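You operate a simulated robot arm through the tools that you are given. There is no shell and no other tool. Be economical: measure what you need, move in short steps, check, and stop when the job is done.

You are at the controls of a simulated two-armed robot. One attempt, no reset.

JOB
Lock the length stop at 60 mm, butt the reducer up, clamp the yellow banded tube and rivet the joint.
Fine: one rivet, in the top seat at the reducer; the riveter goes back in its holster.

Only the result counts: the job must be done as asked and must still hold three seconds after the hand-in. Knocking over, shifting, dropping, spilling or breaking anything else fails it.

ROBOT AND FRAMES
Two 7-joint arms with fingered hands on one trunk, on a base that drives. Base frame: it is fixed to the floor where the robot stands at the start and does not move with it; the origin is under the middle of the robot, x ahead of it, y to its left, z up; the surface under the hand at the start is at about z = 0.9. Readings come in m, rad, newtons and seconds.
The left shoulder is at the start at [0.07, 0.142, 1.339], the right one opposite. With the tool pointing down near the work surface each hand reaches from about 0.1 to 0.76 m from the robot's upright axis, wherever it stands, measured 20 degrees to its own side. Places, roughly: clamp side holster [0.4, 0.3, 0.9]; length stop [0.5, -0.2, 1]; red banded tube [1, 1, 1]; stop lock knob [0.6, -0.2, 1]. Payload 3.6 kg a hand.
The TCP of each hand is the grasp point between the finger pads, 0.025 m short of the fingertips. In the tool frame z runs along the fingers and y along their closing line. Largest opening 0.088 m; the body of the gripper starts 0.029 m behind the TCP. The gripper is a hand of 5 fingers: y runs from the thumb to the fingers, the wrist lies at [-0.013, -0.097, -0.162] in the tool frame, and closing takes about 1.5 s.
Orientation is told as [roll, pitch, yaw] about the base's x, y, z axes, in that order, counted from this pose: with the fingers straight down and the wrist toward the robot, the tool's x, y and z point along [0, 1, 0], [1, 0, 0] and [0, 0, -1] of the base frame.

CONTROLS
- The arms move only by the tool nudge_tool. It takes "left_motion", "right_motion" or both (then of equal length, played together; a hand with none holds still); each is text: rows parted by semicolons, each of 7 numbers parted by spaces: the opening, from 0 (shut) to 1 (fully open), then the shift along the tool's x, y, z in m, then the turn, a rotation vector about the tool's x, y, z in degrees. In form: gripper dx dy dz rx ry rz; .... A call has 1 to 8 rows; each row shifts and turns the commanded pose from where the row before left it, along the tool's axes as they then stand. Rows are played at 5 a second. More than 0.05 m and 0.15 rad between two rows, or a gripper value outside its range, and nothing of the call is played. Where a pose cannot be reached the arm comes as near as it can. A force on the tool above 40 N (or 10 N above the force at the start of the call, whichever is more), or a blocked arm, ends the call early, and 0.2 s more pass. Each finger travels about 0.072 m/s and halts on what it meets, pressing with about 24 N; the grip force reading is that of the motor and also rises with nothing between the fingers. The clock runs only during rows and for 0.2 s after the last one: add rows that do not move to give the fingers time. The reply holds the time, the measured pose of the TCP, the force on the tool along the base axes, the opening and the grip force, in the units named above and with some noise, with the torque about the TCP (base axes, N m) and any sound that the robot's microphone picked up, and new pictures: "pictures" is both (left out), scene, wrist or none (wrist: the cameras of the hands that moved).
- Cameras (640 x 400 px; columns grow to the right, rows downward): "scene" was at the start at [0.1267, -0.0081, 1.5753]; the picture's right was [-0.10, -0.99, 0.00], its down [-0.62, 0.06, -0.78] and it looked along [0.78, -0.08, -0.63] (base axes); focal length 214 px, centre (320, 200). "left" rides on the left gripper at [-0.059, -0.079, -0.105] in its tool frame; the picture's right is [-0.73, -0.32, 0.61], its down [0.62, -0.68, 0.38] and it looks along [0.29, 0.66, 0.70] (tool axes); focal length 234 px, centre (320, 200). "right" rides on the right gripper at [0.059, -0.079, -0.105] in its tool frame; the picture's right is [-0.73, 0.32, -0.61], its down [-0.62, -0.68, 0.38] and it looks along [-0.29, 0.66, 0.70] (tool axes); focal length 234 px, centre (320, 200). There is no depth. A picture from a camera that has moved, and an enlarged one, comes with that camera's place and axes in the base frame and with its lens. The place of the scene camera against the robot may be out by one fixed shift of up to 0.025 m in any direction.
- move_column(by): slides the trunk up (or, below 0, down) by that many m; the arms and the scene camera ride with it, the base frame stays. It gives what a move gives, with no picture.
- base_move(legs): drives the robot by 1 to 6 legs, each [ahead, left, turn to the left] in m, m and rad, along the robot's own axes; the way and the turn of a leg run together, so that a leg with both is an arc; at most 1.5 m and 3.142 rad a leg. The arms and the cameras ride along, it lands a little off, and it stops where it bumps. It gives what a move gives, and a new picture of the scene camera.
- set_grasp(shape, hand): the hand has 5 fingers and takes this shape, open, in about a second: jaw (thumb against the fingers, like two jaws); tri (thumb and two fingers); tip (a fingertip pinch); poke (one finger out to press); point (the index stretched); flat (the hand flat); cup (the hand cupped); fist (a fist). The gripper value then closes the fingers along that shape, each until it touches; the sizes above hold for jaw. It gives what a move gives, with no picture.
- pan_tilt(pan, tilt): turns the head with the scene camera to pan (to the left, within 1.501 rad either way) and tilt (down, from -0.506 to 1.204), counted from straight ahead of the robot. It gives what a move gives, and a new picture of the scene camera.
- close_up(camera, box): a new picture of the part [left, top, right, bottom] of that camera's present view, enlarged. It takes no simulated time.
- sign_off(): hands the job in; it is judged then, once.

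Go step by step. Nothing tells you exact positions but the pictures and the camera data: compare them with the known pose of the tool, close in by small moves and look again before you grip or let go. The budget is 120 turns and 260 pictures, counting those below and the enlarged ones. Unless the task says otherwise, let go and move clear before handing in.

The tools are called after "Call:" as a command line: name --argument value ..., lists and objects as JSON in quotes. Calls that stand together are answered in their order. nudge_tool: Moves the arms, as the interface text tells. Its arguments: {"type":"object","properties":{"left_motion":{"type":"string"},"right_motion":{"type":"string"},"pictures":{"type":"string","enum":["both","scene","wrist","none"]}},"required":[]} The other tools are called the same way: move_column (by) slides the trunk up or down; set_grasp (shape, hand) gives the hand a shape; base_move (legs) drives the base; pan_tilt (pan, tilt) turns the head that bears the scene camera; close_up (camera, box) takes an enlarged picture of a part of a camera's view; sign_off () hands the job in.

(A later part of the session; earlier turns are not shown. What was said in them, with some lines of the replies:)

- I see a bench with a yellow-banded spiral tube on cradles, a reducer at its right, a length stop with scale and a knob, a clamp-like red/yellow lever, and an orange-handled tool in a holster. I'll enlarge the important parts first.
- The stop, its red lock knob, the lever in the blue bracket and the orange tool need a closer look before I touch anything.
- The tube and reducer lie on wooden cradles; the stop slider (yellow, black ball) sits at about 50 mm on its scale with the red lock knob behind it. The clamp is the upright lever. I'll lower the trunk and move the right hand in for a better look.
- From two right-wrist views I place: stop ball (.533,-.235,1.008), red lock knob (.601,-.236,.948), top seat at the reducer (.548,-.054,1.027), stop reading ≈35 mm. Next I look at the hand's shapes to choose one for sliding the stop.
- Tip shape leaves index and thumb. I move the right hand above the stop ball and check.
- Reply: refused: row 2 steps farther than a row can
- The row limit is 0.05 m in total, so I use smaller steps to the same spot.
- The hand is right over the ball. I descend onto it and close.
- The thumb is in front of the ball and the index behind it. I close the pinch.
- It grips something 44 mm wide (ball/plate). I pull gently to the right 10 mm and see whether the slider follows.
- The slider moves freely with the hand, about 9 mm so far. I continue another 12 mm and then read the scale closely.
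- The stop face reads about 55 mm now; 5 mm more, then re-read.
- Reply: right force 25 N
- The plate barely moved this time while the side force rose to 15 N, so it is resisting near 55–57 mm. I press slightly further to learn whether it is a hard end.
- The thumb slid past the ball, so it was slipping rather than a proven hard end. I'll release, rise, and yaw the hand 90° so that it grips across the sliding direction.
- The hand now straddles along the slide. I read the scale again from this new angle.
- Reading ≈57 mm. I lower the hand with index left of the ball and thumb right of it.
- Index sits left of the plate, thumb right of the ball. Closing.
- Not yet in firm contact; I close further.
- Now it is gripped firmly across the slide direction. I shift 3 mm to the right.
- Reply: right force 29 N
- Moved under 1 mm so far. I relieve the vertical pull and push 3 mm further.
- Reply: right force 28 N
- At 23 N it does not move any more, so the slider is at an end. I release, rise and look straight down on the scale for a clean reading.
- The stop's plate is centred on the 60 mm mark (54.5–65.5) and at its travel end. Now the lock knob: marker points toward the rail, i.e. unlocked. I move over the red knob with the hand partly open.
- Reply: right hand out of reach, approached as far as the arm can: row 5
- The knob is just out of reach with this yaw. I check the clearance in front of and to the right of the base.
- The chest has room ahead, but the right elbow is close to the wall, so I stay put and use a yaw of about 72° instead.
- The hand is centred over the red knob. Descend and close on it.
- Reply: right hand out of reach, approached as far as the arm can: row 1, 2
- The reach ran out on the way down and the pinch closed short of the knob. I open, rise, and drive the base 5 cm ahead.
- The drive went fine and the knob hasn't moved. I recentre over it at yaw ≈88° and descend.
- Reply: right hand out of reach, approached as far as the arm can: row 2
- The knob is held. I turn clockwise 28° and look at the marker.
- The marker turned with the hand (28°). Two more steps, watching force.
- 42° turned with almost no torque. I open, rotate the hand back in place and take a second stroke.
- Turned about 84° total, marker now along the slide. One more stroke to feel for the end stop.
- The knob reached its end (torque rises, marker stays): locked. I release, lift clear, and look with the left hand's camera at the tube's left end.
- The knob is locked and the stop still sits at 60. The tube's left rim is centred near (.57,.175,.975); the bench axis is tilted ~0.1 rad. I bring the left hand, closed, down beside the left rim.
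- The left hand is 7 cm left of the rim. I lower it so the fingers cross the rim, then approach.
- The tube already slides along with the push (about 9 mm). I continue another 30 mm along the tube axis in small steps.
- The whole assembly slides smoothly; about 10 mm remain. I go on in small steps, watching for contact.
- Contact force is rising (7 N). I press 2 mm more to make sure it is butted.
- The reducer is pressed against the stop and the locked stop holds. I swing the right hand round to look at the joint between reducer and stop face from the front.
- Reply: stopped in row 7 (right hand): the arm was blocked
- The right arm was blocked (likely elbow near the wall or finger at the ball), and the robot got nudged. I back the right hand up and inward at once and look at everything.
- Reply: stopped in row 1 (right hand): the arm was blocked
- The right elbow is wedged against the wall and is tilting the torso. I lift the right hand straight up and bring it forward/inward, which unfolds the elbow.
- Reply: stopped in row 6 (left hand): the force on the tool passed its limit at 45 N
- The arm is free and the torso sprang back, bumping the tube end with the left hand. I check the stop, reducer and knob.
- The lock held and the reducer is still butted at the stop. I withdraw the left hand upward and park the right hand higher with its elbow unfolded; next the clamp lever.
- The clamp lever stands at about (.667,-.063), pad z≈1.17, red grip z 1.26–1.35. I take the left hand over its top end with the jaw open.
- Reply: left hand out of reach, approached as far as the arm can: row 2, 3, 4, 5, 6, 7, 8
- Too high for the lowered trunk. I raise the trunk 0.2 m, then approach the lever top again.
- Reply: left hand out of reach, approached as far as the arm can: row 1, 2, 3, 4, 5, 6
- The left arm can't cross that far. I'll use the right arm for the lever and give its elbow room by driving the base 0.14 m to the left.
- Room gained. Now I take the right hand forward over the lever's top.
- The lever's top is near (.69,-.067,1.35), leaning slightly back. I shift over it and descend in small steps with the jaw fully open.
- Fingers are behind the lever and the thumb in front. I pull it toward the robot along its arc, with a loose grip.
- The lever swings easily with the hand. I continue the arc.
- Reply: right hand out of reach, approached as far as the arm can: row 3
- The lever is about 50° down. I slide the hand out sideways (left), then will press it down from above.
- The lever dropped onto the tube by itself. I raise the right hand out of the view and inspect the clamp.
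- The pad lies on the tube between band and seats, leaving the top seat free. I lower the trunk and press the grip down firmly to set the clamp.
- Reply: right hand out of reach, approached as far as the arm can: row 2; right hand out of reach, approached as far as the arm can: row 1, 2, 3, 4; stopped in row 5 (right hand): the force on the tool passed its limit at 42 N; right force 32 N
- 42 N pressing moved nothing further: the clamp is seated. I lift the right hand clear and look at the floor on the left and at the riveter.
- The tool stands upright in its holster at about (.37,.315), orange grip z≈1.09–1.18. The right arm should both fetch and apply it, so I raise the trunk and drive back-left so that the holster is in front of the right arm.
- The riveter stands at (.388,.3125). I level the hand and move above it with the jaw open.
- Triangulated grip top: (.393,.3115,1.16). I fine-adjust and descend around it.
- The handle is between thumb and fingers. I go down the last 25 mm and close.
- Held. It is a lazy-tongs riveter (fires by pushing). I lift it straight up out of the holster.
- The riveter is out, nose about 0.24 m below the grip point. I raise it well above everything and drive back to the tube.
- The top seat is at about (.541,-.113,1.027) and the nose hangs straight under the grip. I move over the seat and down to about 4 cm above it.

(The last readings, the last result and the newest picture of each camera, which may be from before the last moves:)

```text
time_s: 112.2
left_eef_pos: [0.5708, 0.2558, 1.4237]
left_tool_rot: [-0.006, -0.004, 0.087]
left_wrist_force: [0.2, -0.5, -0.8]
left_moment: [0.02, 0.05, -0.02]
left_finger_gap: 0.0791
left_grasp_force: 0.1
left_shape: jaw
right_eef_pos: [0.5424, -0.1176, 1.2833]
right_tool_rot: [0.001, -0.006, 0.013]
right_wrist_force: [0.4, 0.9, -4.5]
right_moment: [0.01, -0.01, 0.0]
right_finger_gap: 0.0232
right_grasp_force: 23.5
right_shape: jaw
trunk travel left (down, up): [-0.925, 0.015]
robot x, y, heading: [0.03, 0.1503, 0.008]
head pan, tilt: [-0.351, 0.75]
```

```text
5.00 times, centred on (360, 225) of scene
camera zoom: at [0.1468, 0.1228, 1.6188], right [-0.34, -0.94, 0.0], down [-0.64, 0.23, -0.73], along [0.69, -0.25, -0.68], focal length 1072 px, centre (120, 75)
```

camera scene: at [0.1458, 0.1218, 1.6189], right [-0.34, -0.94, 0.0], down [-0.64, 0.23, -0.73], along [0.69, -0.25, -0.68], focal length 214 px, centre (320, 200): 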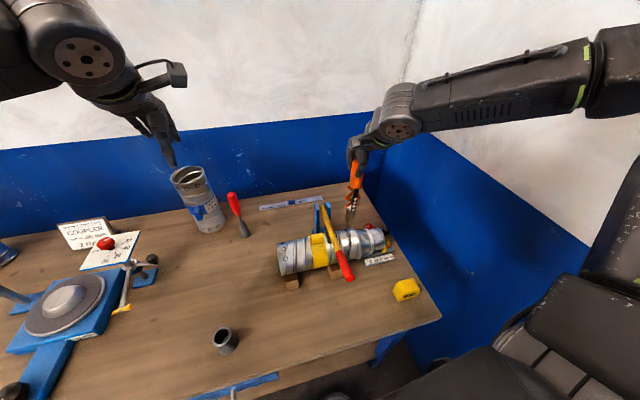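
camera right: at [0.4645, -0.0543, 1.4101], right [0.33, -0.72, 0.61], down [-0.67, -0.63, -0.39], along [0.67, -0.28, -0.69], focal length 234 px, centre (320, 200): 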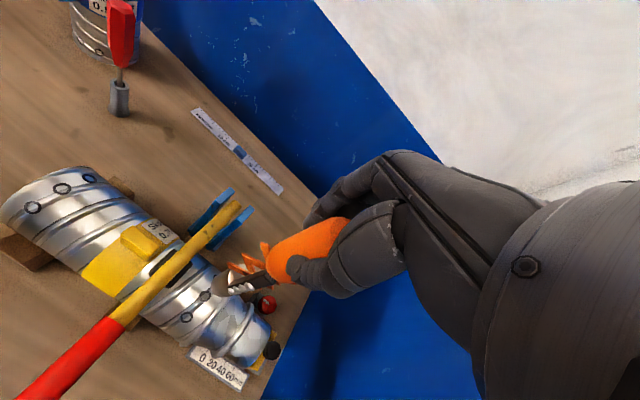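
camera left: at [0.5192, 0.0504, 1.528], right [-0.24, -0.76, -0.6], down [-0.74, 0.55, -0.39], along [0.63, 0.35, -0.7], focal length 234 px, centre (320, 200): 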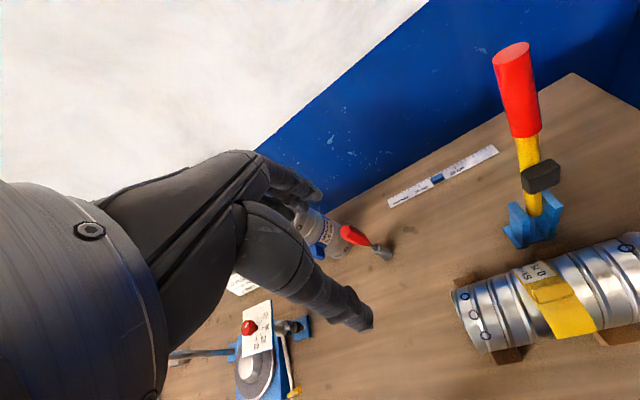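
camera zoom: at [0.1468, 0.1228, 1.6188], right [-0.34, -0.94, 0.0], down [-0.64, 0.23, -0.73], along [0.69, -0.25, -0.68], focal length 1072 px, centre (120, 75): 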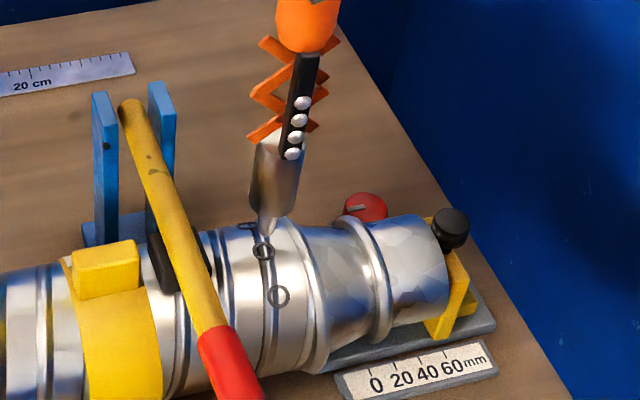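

Both views put the nose right above the top seat. I lower it gently to touch.

Call:
nudge_tool --right_motion "0.1 -0.0005 -0.0015 0.006 0 0 0; 0.1 0 0 0.005 0 0 0; 0.1 0 0 0.003 0 0 0; 0.1 0 0 0 0 0 0" --pictures "none"

Call:
close_up --camera "right" --box '[180, 210, 300, 330]'

Call:
close_up --camera "scene" --box '[335, 200, 385, 250]'

```text
time_s: 113.2
left_eef_pos: [0.5701, 0.256, 1.4223]
left_tool_rot: [-0.007, -0.004, 0.086]
left_wrist_force: [0.8, -0.1, -0.3]
left_moment: [-0.01, 0.02, -0.05]
left_finger_gap: 0.0791
left_grasp_force: 0.1
left_shape: jaw
right_eef_pos: [0.5401, -0.1188, 1.2695]
right_tool_rot: [-0.001, -0.007, 0.016]
right_wrist_force: [-0.1, 0.9, -3.8]
right_moment: [0.02, 0.03, 0.0]
right_finger_gap: 0.0232
right_grasp_force: 24.0
right_shape: jaw
trunk travel left (down, up): [-0.925, 0.015]
robot x, y, heading: [0.0283, 0.1489, 0.008]
head pan, tilt: [-0.351, 0.75]
```

```text
3.33 times, centred on (240, 270) of right
camera zoom: at [0.461, -0.06, 1.3722], right [0.33, -0.72, 0.61], down [-0.67, -0.63, -0.39], along [0.67, -0.28, -0.69], focal length 781 px, centre (587, -33)
```

zoom: 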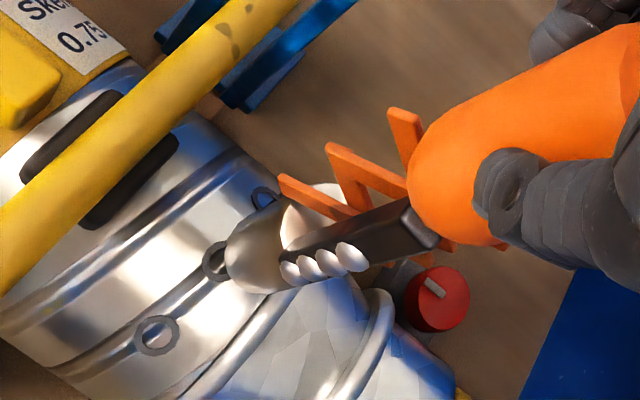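

```text
8.00 times, centred on (360, 225) of scene
camera zoom: at [0.1465, 0.1219, 1.6189], right [-0.34, -0.94, 0.0], down [-0.64, 0.23, -0.73], along [0.69, -0.25, -0.68], focal length 1716 px, centre (0, 0)
```

zoom: 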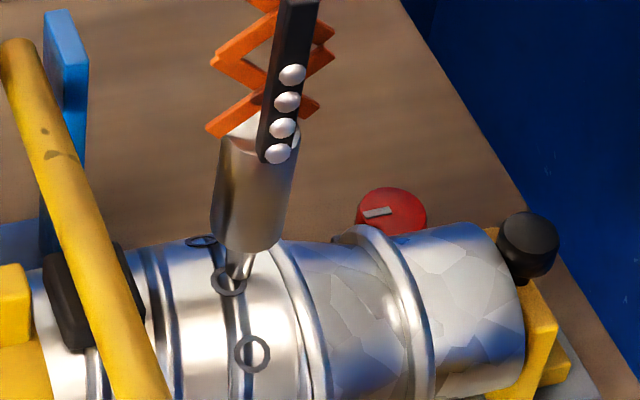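

The nose seems about 4 mm too far right. I correct that and look again.

Call:
nudge_tool --right_motion "0.1 0.004 0.0005 -0.002 0 0 0; 0.1 0 0 0 0 0 0" --pictures "none"

Call:
close_up --camera "right" --box '[200, 230, 280, 310]'

Call:
close_up --camera "scene" --box '[335, 200, 385, 250]'

```text
time_s: 113.8
left_eef_pos: [0.5711, 0.2558, 1.4224]
left_tool_rot: [-0.006, -0.003, 0.087]
left_wrist_force: [-0.6, 0.6, -0.5]
left_moment: [-0.02, -0.01, -0.02]
left_finger_gap: 0.0792
left_grasp_force: 0.0
left_shape: jaw
right_eef_pos: [0.5425, -0.1135, 1.2709]
right_tool_rot: [0.001, -0.007, 0.014]
right_wrist_force: [-0.5, 0.1, -4.5]
right_moment: [0.03, 0.0, -0.01]
right_finger_gap: 0.0235
right_grasp_force: 24.4
right_shape: jaw
trunk travel left (down, up): [-0.925, 0.015]
robot x, y, heading: [0.03, 0.1472, 0.002]
head pan, tilt: [-0.351, 0.75]
```

```text
5.00 times, centred on (240, 270) of right
camera zoom: at [0.462, -0.0554, 1.3737], right [0.33, -0.72, 0.61], down [-0.67, -0.63, -0.39], along [0.67, -0.28, -0.69], focal length 1171 px, centre (720, -150)
```

zoom: 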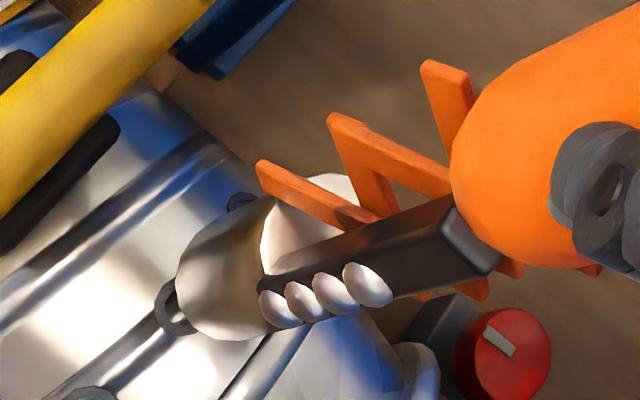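

```text
8.00 times, centred on (360, 225) of scene
camera zoom: at [0.1466, 0.1222, 1.6189], right [-0.34, -0.94, 0.0], down [-0.64, 0.23, -0.73], along [0.69, -0.25, -0.68], focal length 1716 px, centre (0, 0)
```

zoom: 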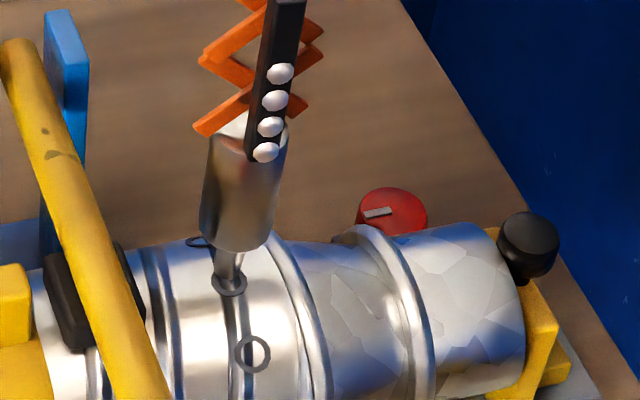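

The nose is on the seat ring. Now I press down in small steps and watch force and sound.

Call:
nudge_tool --right_motion "0.1 0 0 0.003 0 0 0; 0.1 0 0 0.003 0 0 0; 0.1 0 0 0.003 0 0 0; 0.1 0 0 0 0 0 0" --pictures "none"

Call:
close_up --camera "scene" --box '[335, 190, 395, 250]'

```text
time_s: 114.8
left_eef_pos: [0.5662, 0.2571, 1.425]
left_tool_rot: [-0.007, -0.008, 0.087]
left_wrist_force: [-0.1, 0.4, 0.4]
left_moment: [-0.03, 0.0, -0.01]
left_finger_gap: 0.0791
left_grasp_force: 0.1
left_shape: jaw
right_eef_pos: [0.537, -0.1117, 1.2662]
right_tool_rot: [-0.002, -0.013, 0.014]
right_wrist_force: [0.1, 0.0, 25.3]
right_moment: [-0.03, -0.07, 0.05]
right_finger_gap: 0.0249
right_grasp_force: 24.3
right_shape: jaw
trunk travel left (down, up): [-0.925, 0.015]
robot x, y, heading: [0.0255, 0.1466, 0.01]
head pan, tilt: [-0.351, 0.75]
```

```text
6.67 times, centred on (365, 220) of scene
camera zoom: at [0.1417, 0.1247, 1.6196], right [-0.34, -0.94, 0.0], down [-0.64, 0.23, -0.73], along [0.69, -0.25, -0.68], focal length 1430 px, centre (20, 67)
```

zoom: 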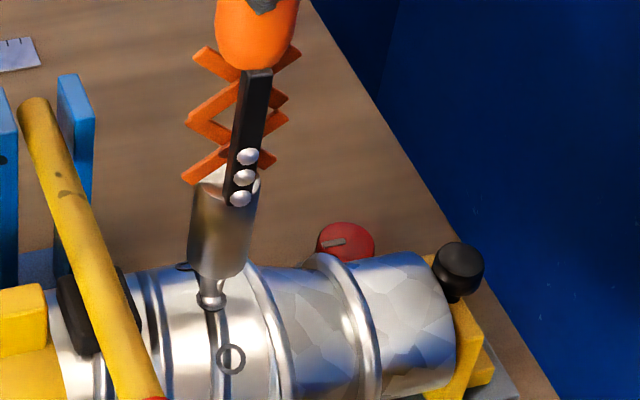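

The magazine went from four rivets to three: the rivet fired at 25 N. I lift straight off.

Call:
nudge_tool --right_motion "0.1 0 0 -0.009 0 0 0; 0.1 0 0 -0.02 0 0 0; 0.1 0 0 -0.04 0 0 0; 0.1 0 0 -0.04 0 0 0; 0.1 0 0 -0.04 0 0 0; 0.1 0 0 -0.03 0 0 0; 0.1 0 0 0 0 0 0" --pictures "wrist"

Call:
close_up --camera "right" --box '[80, 200, 280, 400]'

Call:
close_up --camera "scene" --box '[270, 170, 430, 290]'

```text
time_s: 116.5
left_eef_pos: [0.57, 0.2545, 1.4235]
left_tool_rot: [-0.006, -0.004, 0.087]
left_wrist_force: [-0.1, -0.7, -0.3]
left_moment: [0.02, 0.0, 0.03]
left_finger_gap: 0.0791
left_grasp_force: 0.2
left_shape: jaw
right_eef_pos: [0.5388, -0.1134, 1.4417]
right_tool_rot: [0.0, -0.007, 0.013]
right_wrist_force: [0.4, -0.3, -5.3]
right_moment: [0.03, -0.04, 0.0]
right_finger_gap: 0.0238
right_grasp_force: 24.0
right_shape: jaw
trunk travel left (down, up): [-0.925, 0.015]
robot x, y, heading: [0.026, 0.1513, 0.009]
head pan, tilt: [-0.351, 0.75]
camera right: at [0.4592, -0.0543, 1.544], right [0.33, -0.72, 0.61], down [-0.67, -0.63, -0.39], along [0.67, -0.28, -0.69], focal length 234 px, centre (320, 200)
```

right: 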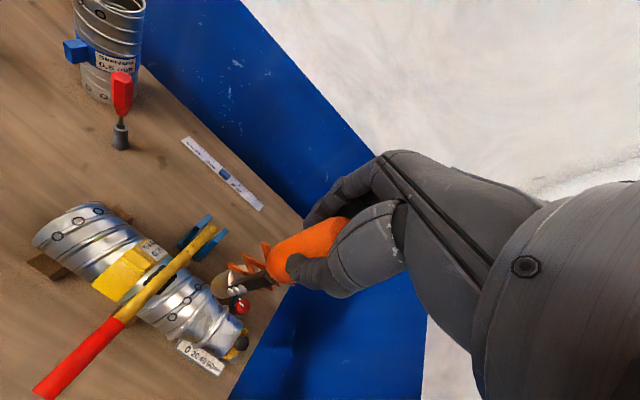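

```text
2.00 times, centred on (180, 300) of right
camera zoom: at [0.4592, -0.0543, 1.544], right [0.33, -0.72, 0.61], down [-0.67, -0.63, -0.39], along [0.67, -0.28, -0.69], focal length 468 px, centre (600, 0)
```

zoom: 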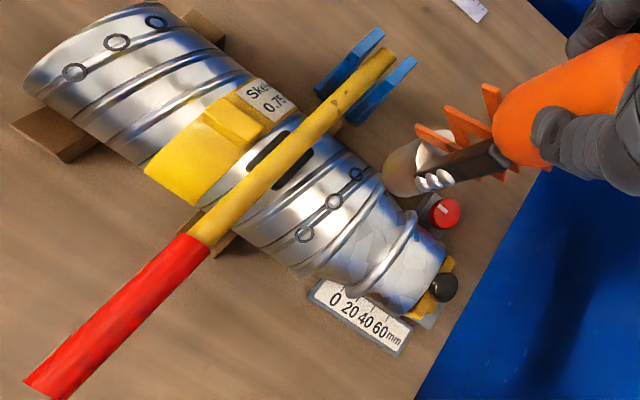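

```text
3.33 times, centred on (350, 230) of scene
camera zoom: at [0.1465, 0.1221, 1.6189], right [-0.34, -0.94, 0.0], down [-0.64, 0.23, -0.73], along [0.69, -0.25, -0.68], focal length 715 px, centre (220, 100)
```

zoom: 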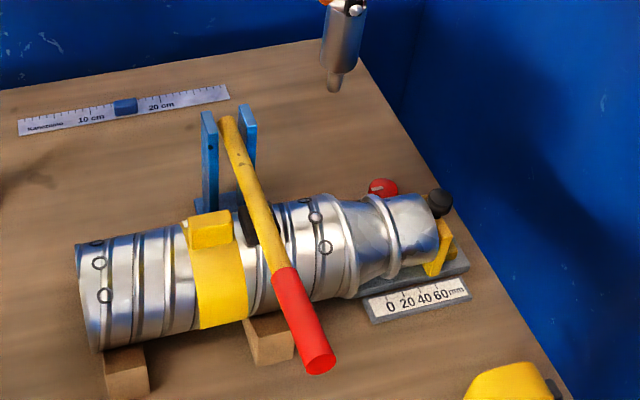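

Let me enlarge the seat to confirm that a rivet head is set in the top seat only.

Call:
close_up --camera "right" --box '[150, 270, 230, 340]'

Call:
close_up --camera "scene" --box '[330, 200, 385, 250]'

Call:
close_up --camera "scene" --box '[325, 130, 375, 200]'

```text
5.71 times, centred on (190, 305) of right
camera zoom: at [0.4592, -0.0543, 1.544], right [0.33, -0.72, 0.61], down [-0.67, -0.63, -0.39], along [0.67, -0.28, -0.69], focal length 1338 px, centre (1063, -400)
```

zoom: 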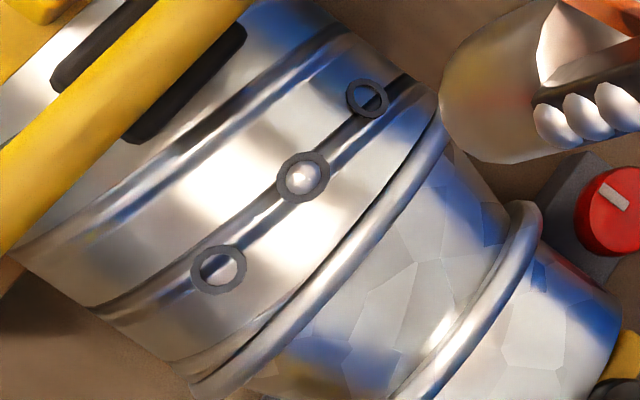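

```text
8.00 times, centred on (358, 225) of scene
camera zoom: at [0.1465, 0.1221, 1.6189], right [-0.34, -0.94, 0.0], down [-0.64, 0.23, -0.73], along [0.69, -0.25, -0.68], focal length 1716 px, centre (20, 0)
```

zoom: 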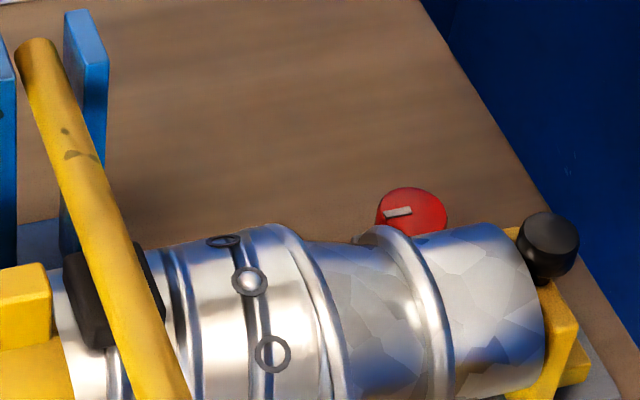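

```text
5.71 times, centred on (350, 165) of scene
camera zoom: at [0.1465, 0.1221, 1.6189], right [-0.34, -0.94, 0.0], down [-0.64, 0.23, -0.73], along [0.69, -0.25, -0.68], focal length 1226 px, centre (149, 400)
```

zoom: 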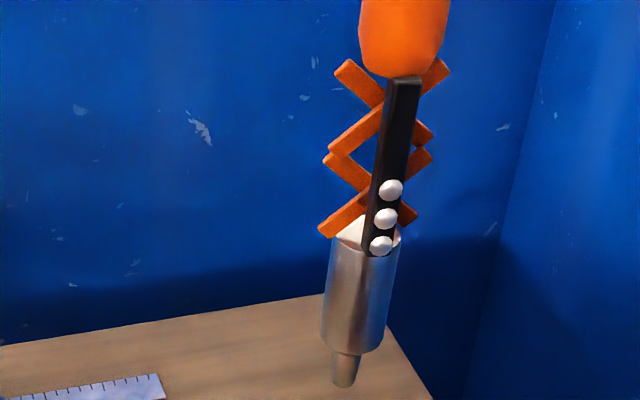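

A rivet head sits in the top (middle) seat and three rivets are left. I drive back to the holster with the tool held high.

Call:
base_move --legs '[[-0.147, 0, 0], [0, 0.42, 0]]'

Call:
close_up --camera "right" --box '[100, 200, 340, 400]'

Call:
close_up --camera "scene" --box '[270, 100, 430, 290]'

```text
time_s: 120.0
left_eef_pos: [0.4227, 0.6716, 1.4231]
left_tool_rot: [-0.004, -0.004, 0.087]
left_wrist_force: [-0.5, 0.4, 0.1]
left_moment: [-0.01, -0.02, 0.0]
left_finger_gap: 0.0793
left_grasp_force: 0.0
left_shape: jaw
right_eef_pos: [0.3904, 0.3039, 1.4398]
right_tool_rot: [0.002, -0.006, 0.01]
right_wrist_force: [0.6, 0.1, -4.7]
right_moment: [0.03, 0.01, -0.02]
right_finger_gap: 0.0235
right_grasp_force: 24.3
right_shape: jaw
trunk travel left (down, up): [-0.925, 0.015]
robot x, y, heading: [-0.1237, 0.5705, 0.004]
head pan, tilt: [-0.351, 0.75]
camera scene: at [-0.0018, 0.5389, 1.6188], right [-0.34, -0.94, 0.0], down [-0.64, 0.23, -0.73], along [0.69, -0.24, -0.68], focal length 214 px, centre (320, 200)
```

scene: 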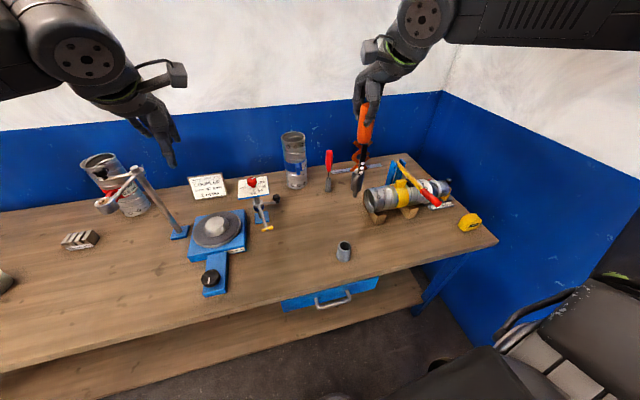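

```text
2.00 times, centred on (220, 300) of right
camera zoom: at [0.311, 0.3624, 1.5432], right [0.33, -0.72, 0.61], down [-0.67, -0.63, -0.39], along [0.67, -0.28, -0.69], focal length 468 px, centre (520, 0)
```

zoom: 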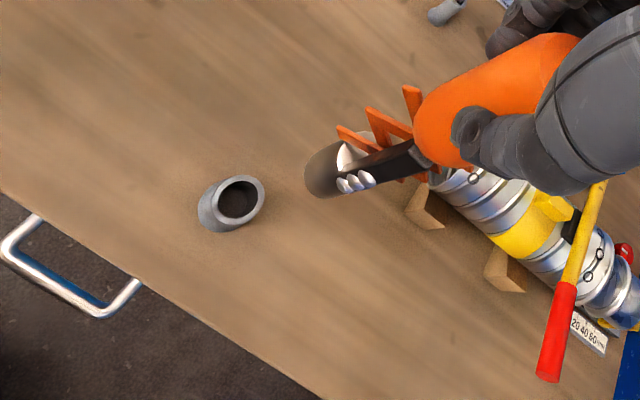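

```text
2.11 times, centred on (350, 195) of scene
camera zoom: at [-0.0018, 0.5389, 1.6188], right [-0.34, -0.94, 0.0], down [-0.64, 0.23, -0.73], along [0.69, -0.24, -0.68], focal length 452 px, centre (257, 210)
```

zoom: 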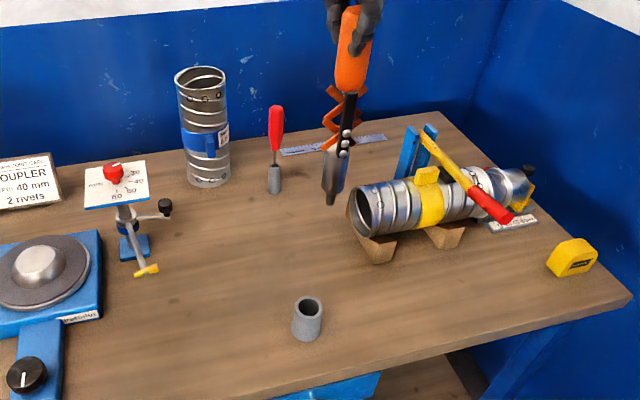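

I align over the recorded holster position and lower until the nose is just above the mouth.

Call:
nudge_tool --right_motion "0.1 0.009 0.004 0.03 0 0 0; 0.1 0 0 0.045 0 0 0; 0.1 0 0 0.045 0 0 0; 0.1 0 0 0.045 0 0 0; 0.1 0 0 0.02 0 0 0; 0.1 0 0 0 0 0 0" --pictures "none"

Call:
close_up --camera "right" --box '[150, 180, 330, 340]'

Call:
close_up --camera "scene" --box '[300, 160, 400, 280]'

```text
time_s: 121.4
left_eef_pos: [0.4228, 0.675, 1.4243]
left_tool_rot: [-0.006, -0.004, 0.087]
left_wrist_force: [0.2, 0.4, 0.2]
left_moment: [0.0, -0.01, -0.06]
left_finger_gap: 0.0791
left_grasp_force: 0.1
left_shape: jaw
right_eef_pos: [0.3941, 0.3153, 1.2555]
right_tool_rot: [0.0, -0.007, 0.013]
right_wrist_force: [0.4, 0.2, -3.4]
right_moment: [0.07, -0.03, -0.03]
right_finger_gap: 0.0233
right_grasp_force: 24.2
right_shape: jaw
trunk travel left (down, up): [-0.925, 0.015]
robot x, y, heading: [-0.1217, 0.5729, 0.008]
head pan, tilt: [-0.351, 0.75]
```

```text
2.50 times, centred on (240, 260) of right
camera zoom: at [0.3136, 0.3735, 1.3597], right [0.33, -0.72, 0.61], down [-0.67, -0.63, -0.39], along [0.67, -0.28, -0.69], focal length 585 px, centre (520, 50)
```

zoom: 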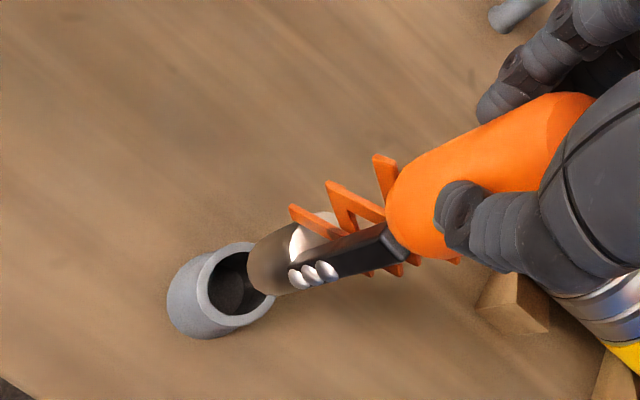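

```text
3.33 times, centred on (350, 220) of scene
camera zoom: at [-0.0024, 0.5418, 1.6189], right [-0.34, -0.94, 0.0], down [-0.64, 0.23, -0.73], along [0.69, -0.25, -0.68], focal length 715 px, centre (220, 133)
```

zoom: 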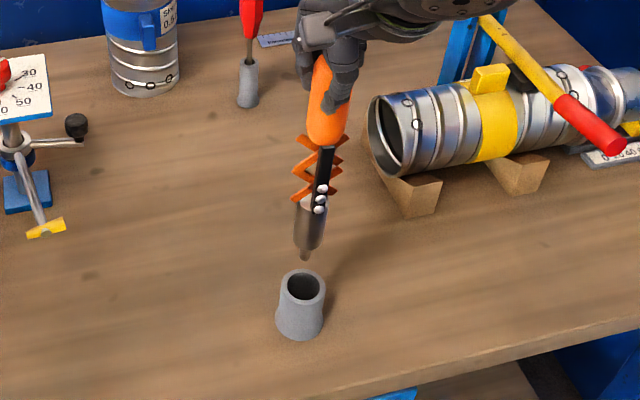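

Both views line the nose up with the mouth. I lower slowly into the holster.

Call:
nudge_tool --right_motion "0.1 -0.001 0 0.02 0 0 0; 0.1 0 0 0.02 0 0 0; 0.1 0 0 0.015 0 0 0; 0.1 0 0 0 0 0 0" --pictures "none"

Call:
close_up --camera "right" --box '[150, 180, 330, 340]'

Call:
close_up --camera "scene" --box '[300, 160, 400, 280]'

```text
time_s: 122.4
left_eef_pos: [0.4231, 0.6749, 1.4235]
left_tool_rot: [-0.006, -0.004, 0.088]
left_wrist_force: [0.5, -0.3, -0.2]
left_moment: [0.02, 0.0, 0.01]
left_finger_gap: 0.0791
left_grasp_force: 0.0
left_shape: jaw
right_eef_pos: [0.396, 0.3135, 1.2035]
right_tool_rot: [0.001, -0.007, 0.01]
right_wrist_force: [-0.7, -0.7, -4.3]
right_moment: [0.05, -0.01, -0.02]
right_finger_gap: 0.0233
right_grasp_force: 24.0
right_shape: jaw
trunk travel left (down, up): [-0.925, 0.015]
robot x, y, heading: [-0.121, 0.5692, 0.007]
head pan, tilt: [-0.351, 0.75]
```

```text
2.50 times, centred on (240, 260) of right
camera zoom: at [0.3154, 0.3717, 1.3061], right [0.33, -0.72, 0.61], down [-0.67, -0.63, -0.39], along [0.67, -0.28, -0.69], focal length 585 px, centre (520, 50)
```

zoom: 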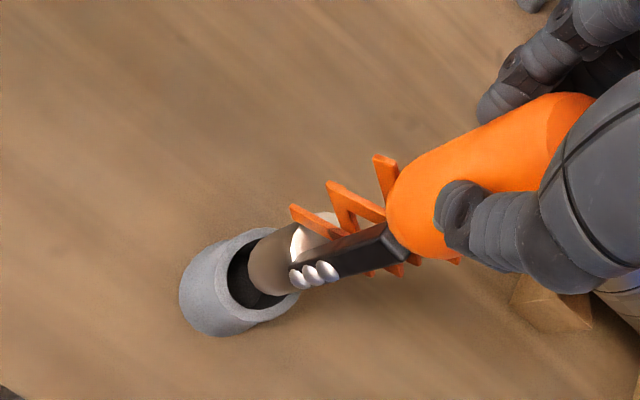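

```text
3.33 times, centred on (350, 220) of scene
camera zoom: at [-0.0017, 0.5423, 1.6189], right [-0.34, -0.94, 0.0], down [-0.64, 0.23, -0.73], along [0.69, -0.25, -0.68], focal length 715 px, centre (220, 133)
```

zoom: 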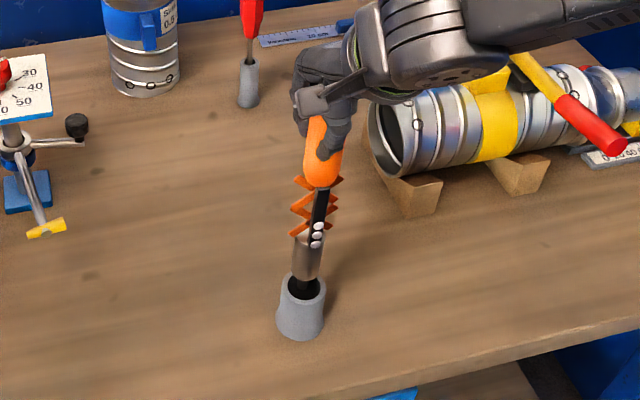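

Call:
nudge_tool --right_motion "0.1 0 -0.001 0.015 0 0 0; 0.1 0 0 0.015 0 0 0; 0.1 0 0 0.015 0 0 0; 0.1 0 0 0.01 0 0 0; 0.1 0 0 0 0 0 0" --pictures "none"

Call:
close_up --camera "scene" --box '[300, 160, 400, 280]'

```text
time_s: 123.6
left_eef_pos: [0.423, 0.675, 1.4242]
left_tool_rot: [-0.005, -0.002, 0.086]
left_wrist_force: [-0.1, 0.2, -0.2]
left_moment: [0.04, 0.01, 0.01]
left_finger_gap: 0.0794
left_grasp_force: 0.0
left_shape: jaw
right_eef_pos: [0.3962, 0.314, 1.1448]
right_tool_rot: [-0.001, -0.008, 0.012]
right_wrist_force: [0.2, -0.1, -5.0]
right_moment: [0.03, 0.0, -0.02]
right_finger_gap: 0.0235
right_grasp_force: 24.1
right_shape: jaw
trunk travel left (down, up): [-0.925, 0.015]
robot x, y, heading: [-0.1196, 0.5667, 0.005]
head pan, tilt: [-0.351, 0.75]
```

```text
3.33 times, centred on (350, 220) of scene
camera zoom: at [-0.0017, 0.5421, 1.6189], right [-0.34, -0.94, 0.0], down [-0.64, 0.23, -0.73], along [0.69, -0.25, -0.68], focal length 715 px, centre (220, 133)
```

zoom: 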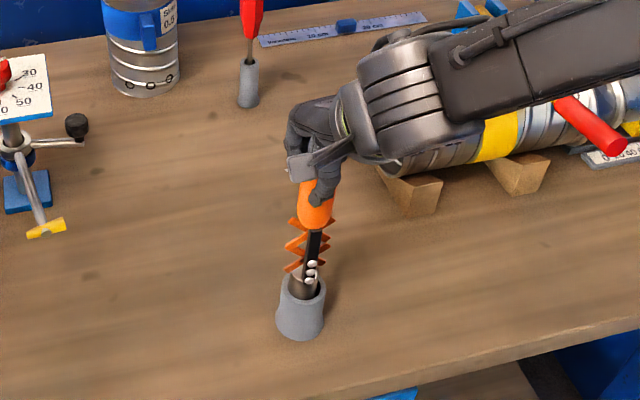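

Nearly seated; a few millimetres more, then release.

Call:
nudge_tool --right_motion "0.1 0 0 0.002 0 0 0; 0.1 0 0 0.002 0 0 0; 0.1 0 0 0 0 0 0" --pictures "none"

```text
time_s: 124.4
left_eef_pos: [0.4217, 0.6757, 1.4232]
left_tool_rot: [-0.005, -0.005, 0.087]
left_wrist_force: [0.5, 0.2, -0.3]
left_moment: [0.0, -0.02, 0.04]
left_finger_gap: 0.079
left_grasp_force: 0.1
left_shape: jaw
right_eef_pos: [0.3953, 0.3143, 1.1416]
right_tool_rot: [0.001, -0.01, 0.015]
right_wrist_force: [0.9, -0.4, 0.2]
right_moment: [0.0, -0.07, -0.01]
right_finger_gap: 0.0232
right_grasp_force: 23.7
right_shape: jaw
trunk travel left (down, up): [-0.925, 0.015]
robot x, y, heading: [-0.1194, 0.5661, 0.005]
head pan, tilt: [-0.351, 0.75]
```

The weight is now taken by the holster (force ≈0). I open and lift the hand straight up.

Call:
nudge_tool --right_motion "0.3 0 0 0 0 0 0; 0.5 0 0 0 0 0 0; 0.7 0 0 0 0 0 0; 1 0 0 0 0 0 0; 1 0 0 0 0 0 0; 1 0 0 -0.03 0 0 0; 1 0 0 -0.04 0 0 0; 1 0 0 -0.04 0 0 0" --pictures "none"

Call:
nudge_tool --right_motion "1 0 0 -0.04 0 0 0; 1 0 0 -0.04 0 0 0; 1 -0.03 0 0 0 0 0; 1 0 0 0 0 0 0" --pictures "scene"

Call:
close_up --camera "scene" --box '[280, 130, 460, 280]'

Call:
close_up --camera "scene" --box '[360, 140, 460, 230]'

```text
time_s: 126.2
left_eef_pos: [0.4207, 0.6766, 1.4237]
left_tool_rot: [-0.007, -0.004, 0.087]
left_wrist_force: [-0.2, -1.1, 0.3]
left_moment: [-0.01, 0.0, 0.01]
left_finger_gap: 0.079
left_grasp_force: 0.0
left_shape: jaw
right_eef_pos: [0.3958, 0.3141, 1.2521]
right_tool_rot: [0.001, -0.007, 0.013]
right_wrist_force: [-0.2, 0.5, 0.3]
right_moment: [0.0, -0.01, 0.0]
right_finger_gap: 0.0878
right_grasp_force: 0.0
right_shape: jaw
trunk travel left (down, up): [-0.925, 0.015]
robot x, y, heading: [-0.1251, 0.571, 0.008]
head pan, tilt: [-0.351, 0.75]
```

```text
time_s: 127.2
left_eef_pos: [0.4227, 0.6731, 1.4232]
left_tool_rot: [-0.005, -0.003, 0.088]
left_wrist_force: [0.4, 0.0, -0.2]
left_moment: [0.03, -0.01, 0.03]
left_finger_gap: 0.0793
left_grasp_force: 0.1
left_shape: jaw
right_eef_pos: [0.3982, 0.2837, 1.33]
right_tool_rot: [0.0, -0.007, 0.014]
right_wrist_force: [-0.4, 0.5, 0.8]
right_moment: [0.02, -0.02, 0.0]
right_finger_gap: 0.0878
right_grasp_force: 0.2
right_shape: jaw
trunk travel left (down, up): [-0.925, 0.015]
robot x, y, heading: [-0.1247, 0.5693, 0.01]
head pan, tilt: [-0.351, 0.75]
camera scene: at [-0.0018, 0.5414, 1.6189], right [-0.34, -0.94, 0.0], down [-0.64, 0.23, -0.73], along [0.69, -0.25, -0.68], focal length 214 px, centre (320, 200)
```

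scene: 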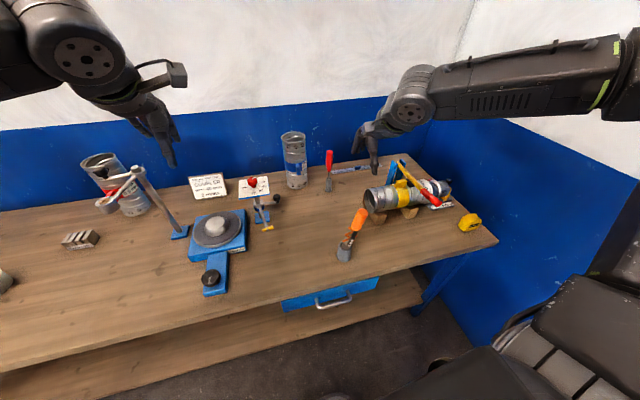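

```text
2.67 times, centred on (370, 205) of scene
camera zoom: at [-0.0018, 0.5414, 1.6189], right [-0.34, -0.94, 0.0], down [-0.64, 0.23, -0.73], along [0.69, -0.25, -0.68], focal length 572 px, centre (187, 187)
```

zoom: 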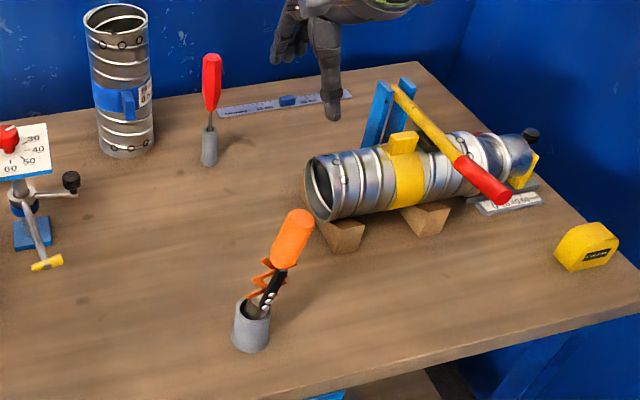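

```text
4.44 times, centred on (410, 185) of scene
camera zoom: at [-0.0018, 0.5414, 1.6189], right [-0.34, -0.94, 0.0], down [-0.64, 0.23, -0.73], along [0.69, -0.25, -0.68], focal length 953 px, centre (-80, 267)
```

zoom: 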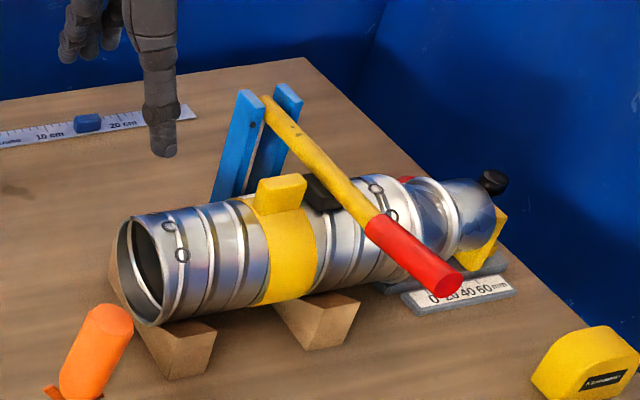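

The riveter is in its holster but leans now. I look closer before correcting it.

Call:
close_up --camera "right" --box '[150, 180, 350, 380]'

Call:
close_up --camera "scene" --box '[320, 195, 390, 270]'

```text
2.00 times, centred on (250, 280) of right
camera zoom: at [0.3184, 0.343, 1.4326], right [0.33, -0.72, 0.61], down [-0.67, -0.63, -0.39], along [0.67, -0.28, -0.69], focal length 468 px, centre (460, 40)
```

zoom: 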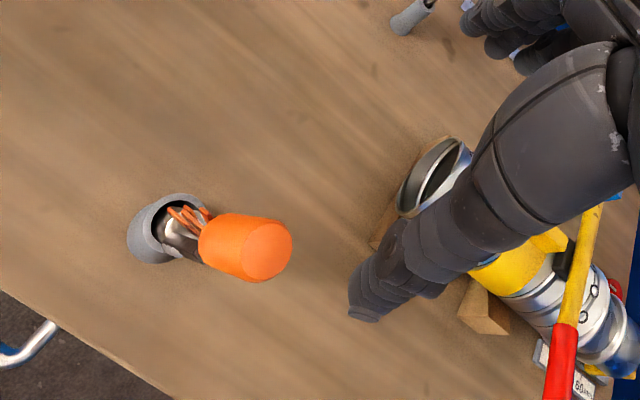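

```text
5.33 times, centred on (355, 232) of scene
camera zoom: at [-0.0018, 0.5414, 1.6189], right [-0.34, -0.94, 0.0], down [-0.64, 0.23, -0.73], along [0.69, -0.25, -0.68], focal length 1144 px, centre (133, 27)
```

zoom: 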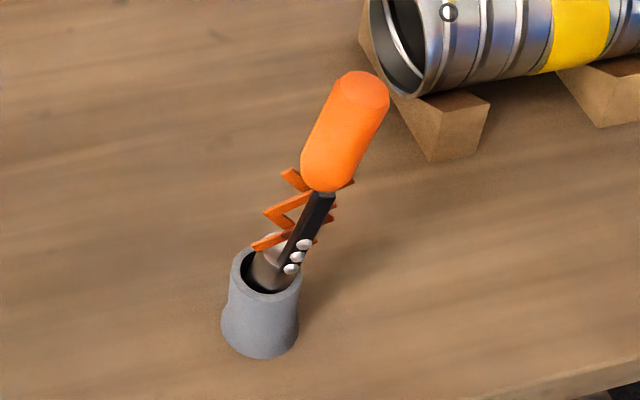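

The rivet is in the top seat and the clamp, stop and lock are as set. The riveter stands in its holster, leaning about 10° against the rim, and both hands are clear, so I hand in.

Call:
sign_off

```text
The job is handed in.
```

I've handed the job in: the stop is locked at 60 mm, the reducer is butted against it, the yellow banded tube is clamped, and one rivet is in the top seat at the reducer. The riveter is back in its holster.

- **Stop reading:** the plate is centred on the 60 mm mark and sits at the end of its travel. Its face nearest the reducer reads about 55–58 mm.
- **Butt joint:** the reducer stopped moving against the stop, even at 11 N. It may be touching the stop's ball knob first, leaving a gap of about 3–5 mm to the plate face.
- **Riveter:** it was upright at the start and now leans about 10° in the holster. I left it leaning rather than risk knocking it.
- **Mishap:** my right elbow wedged against the wall and the torso sprang back. The left hand then bumped the tube end at about 45 N; the stop and reducer showed no movement afterwards.
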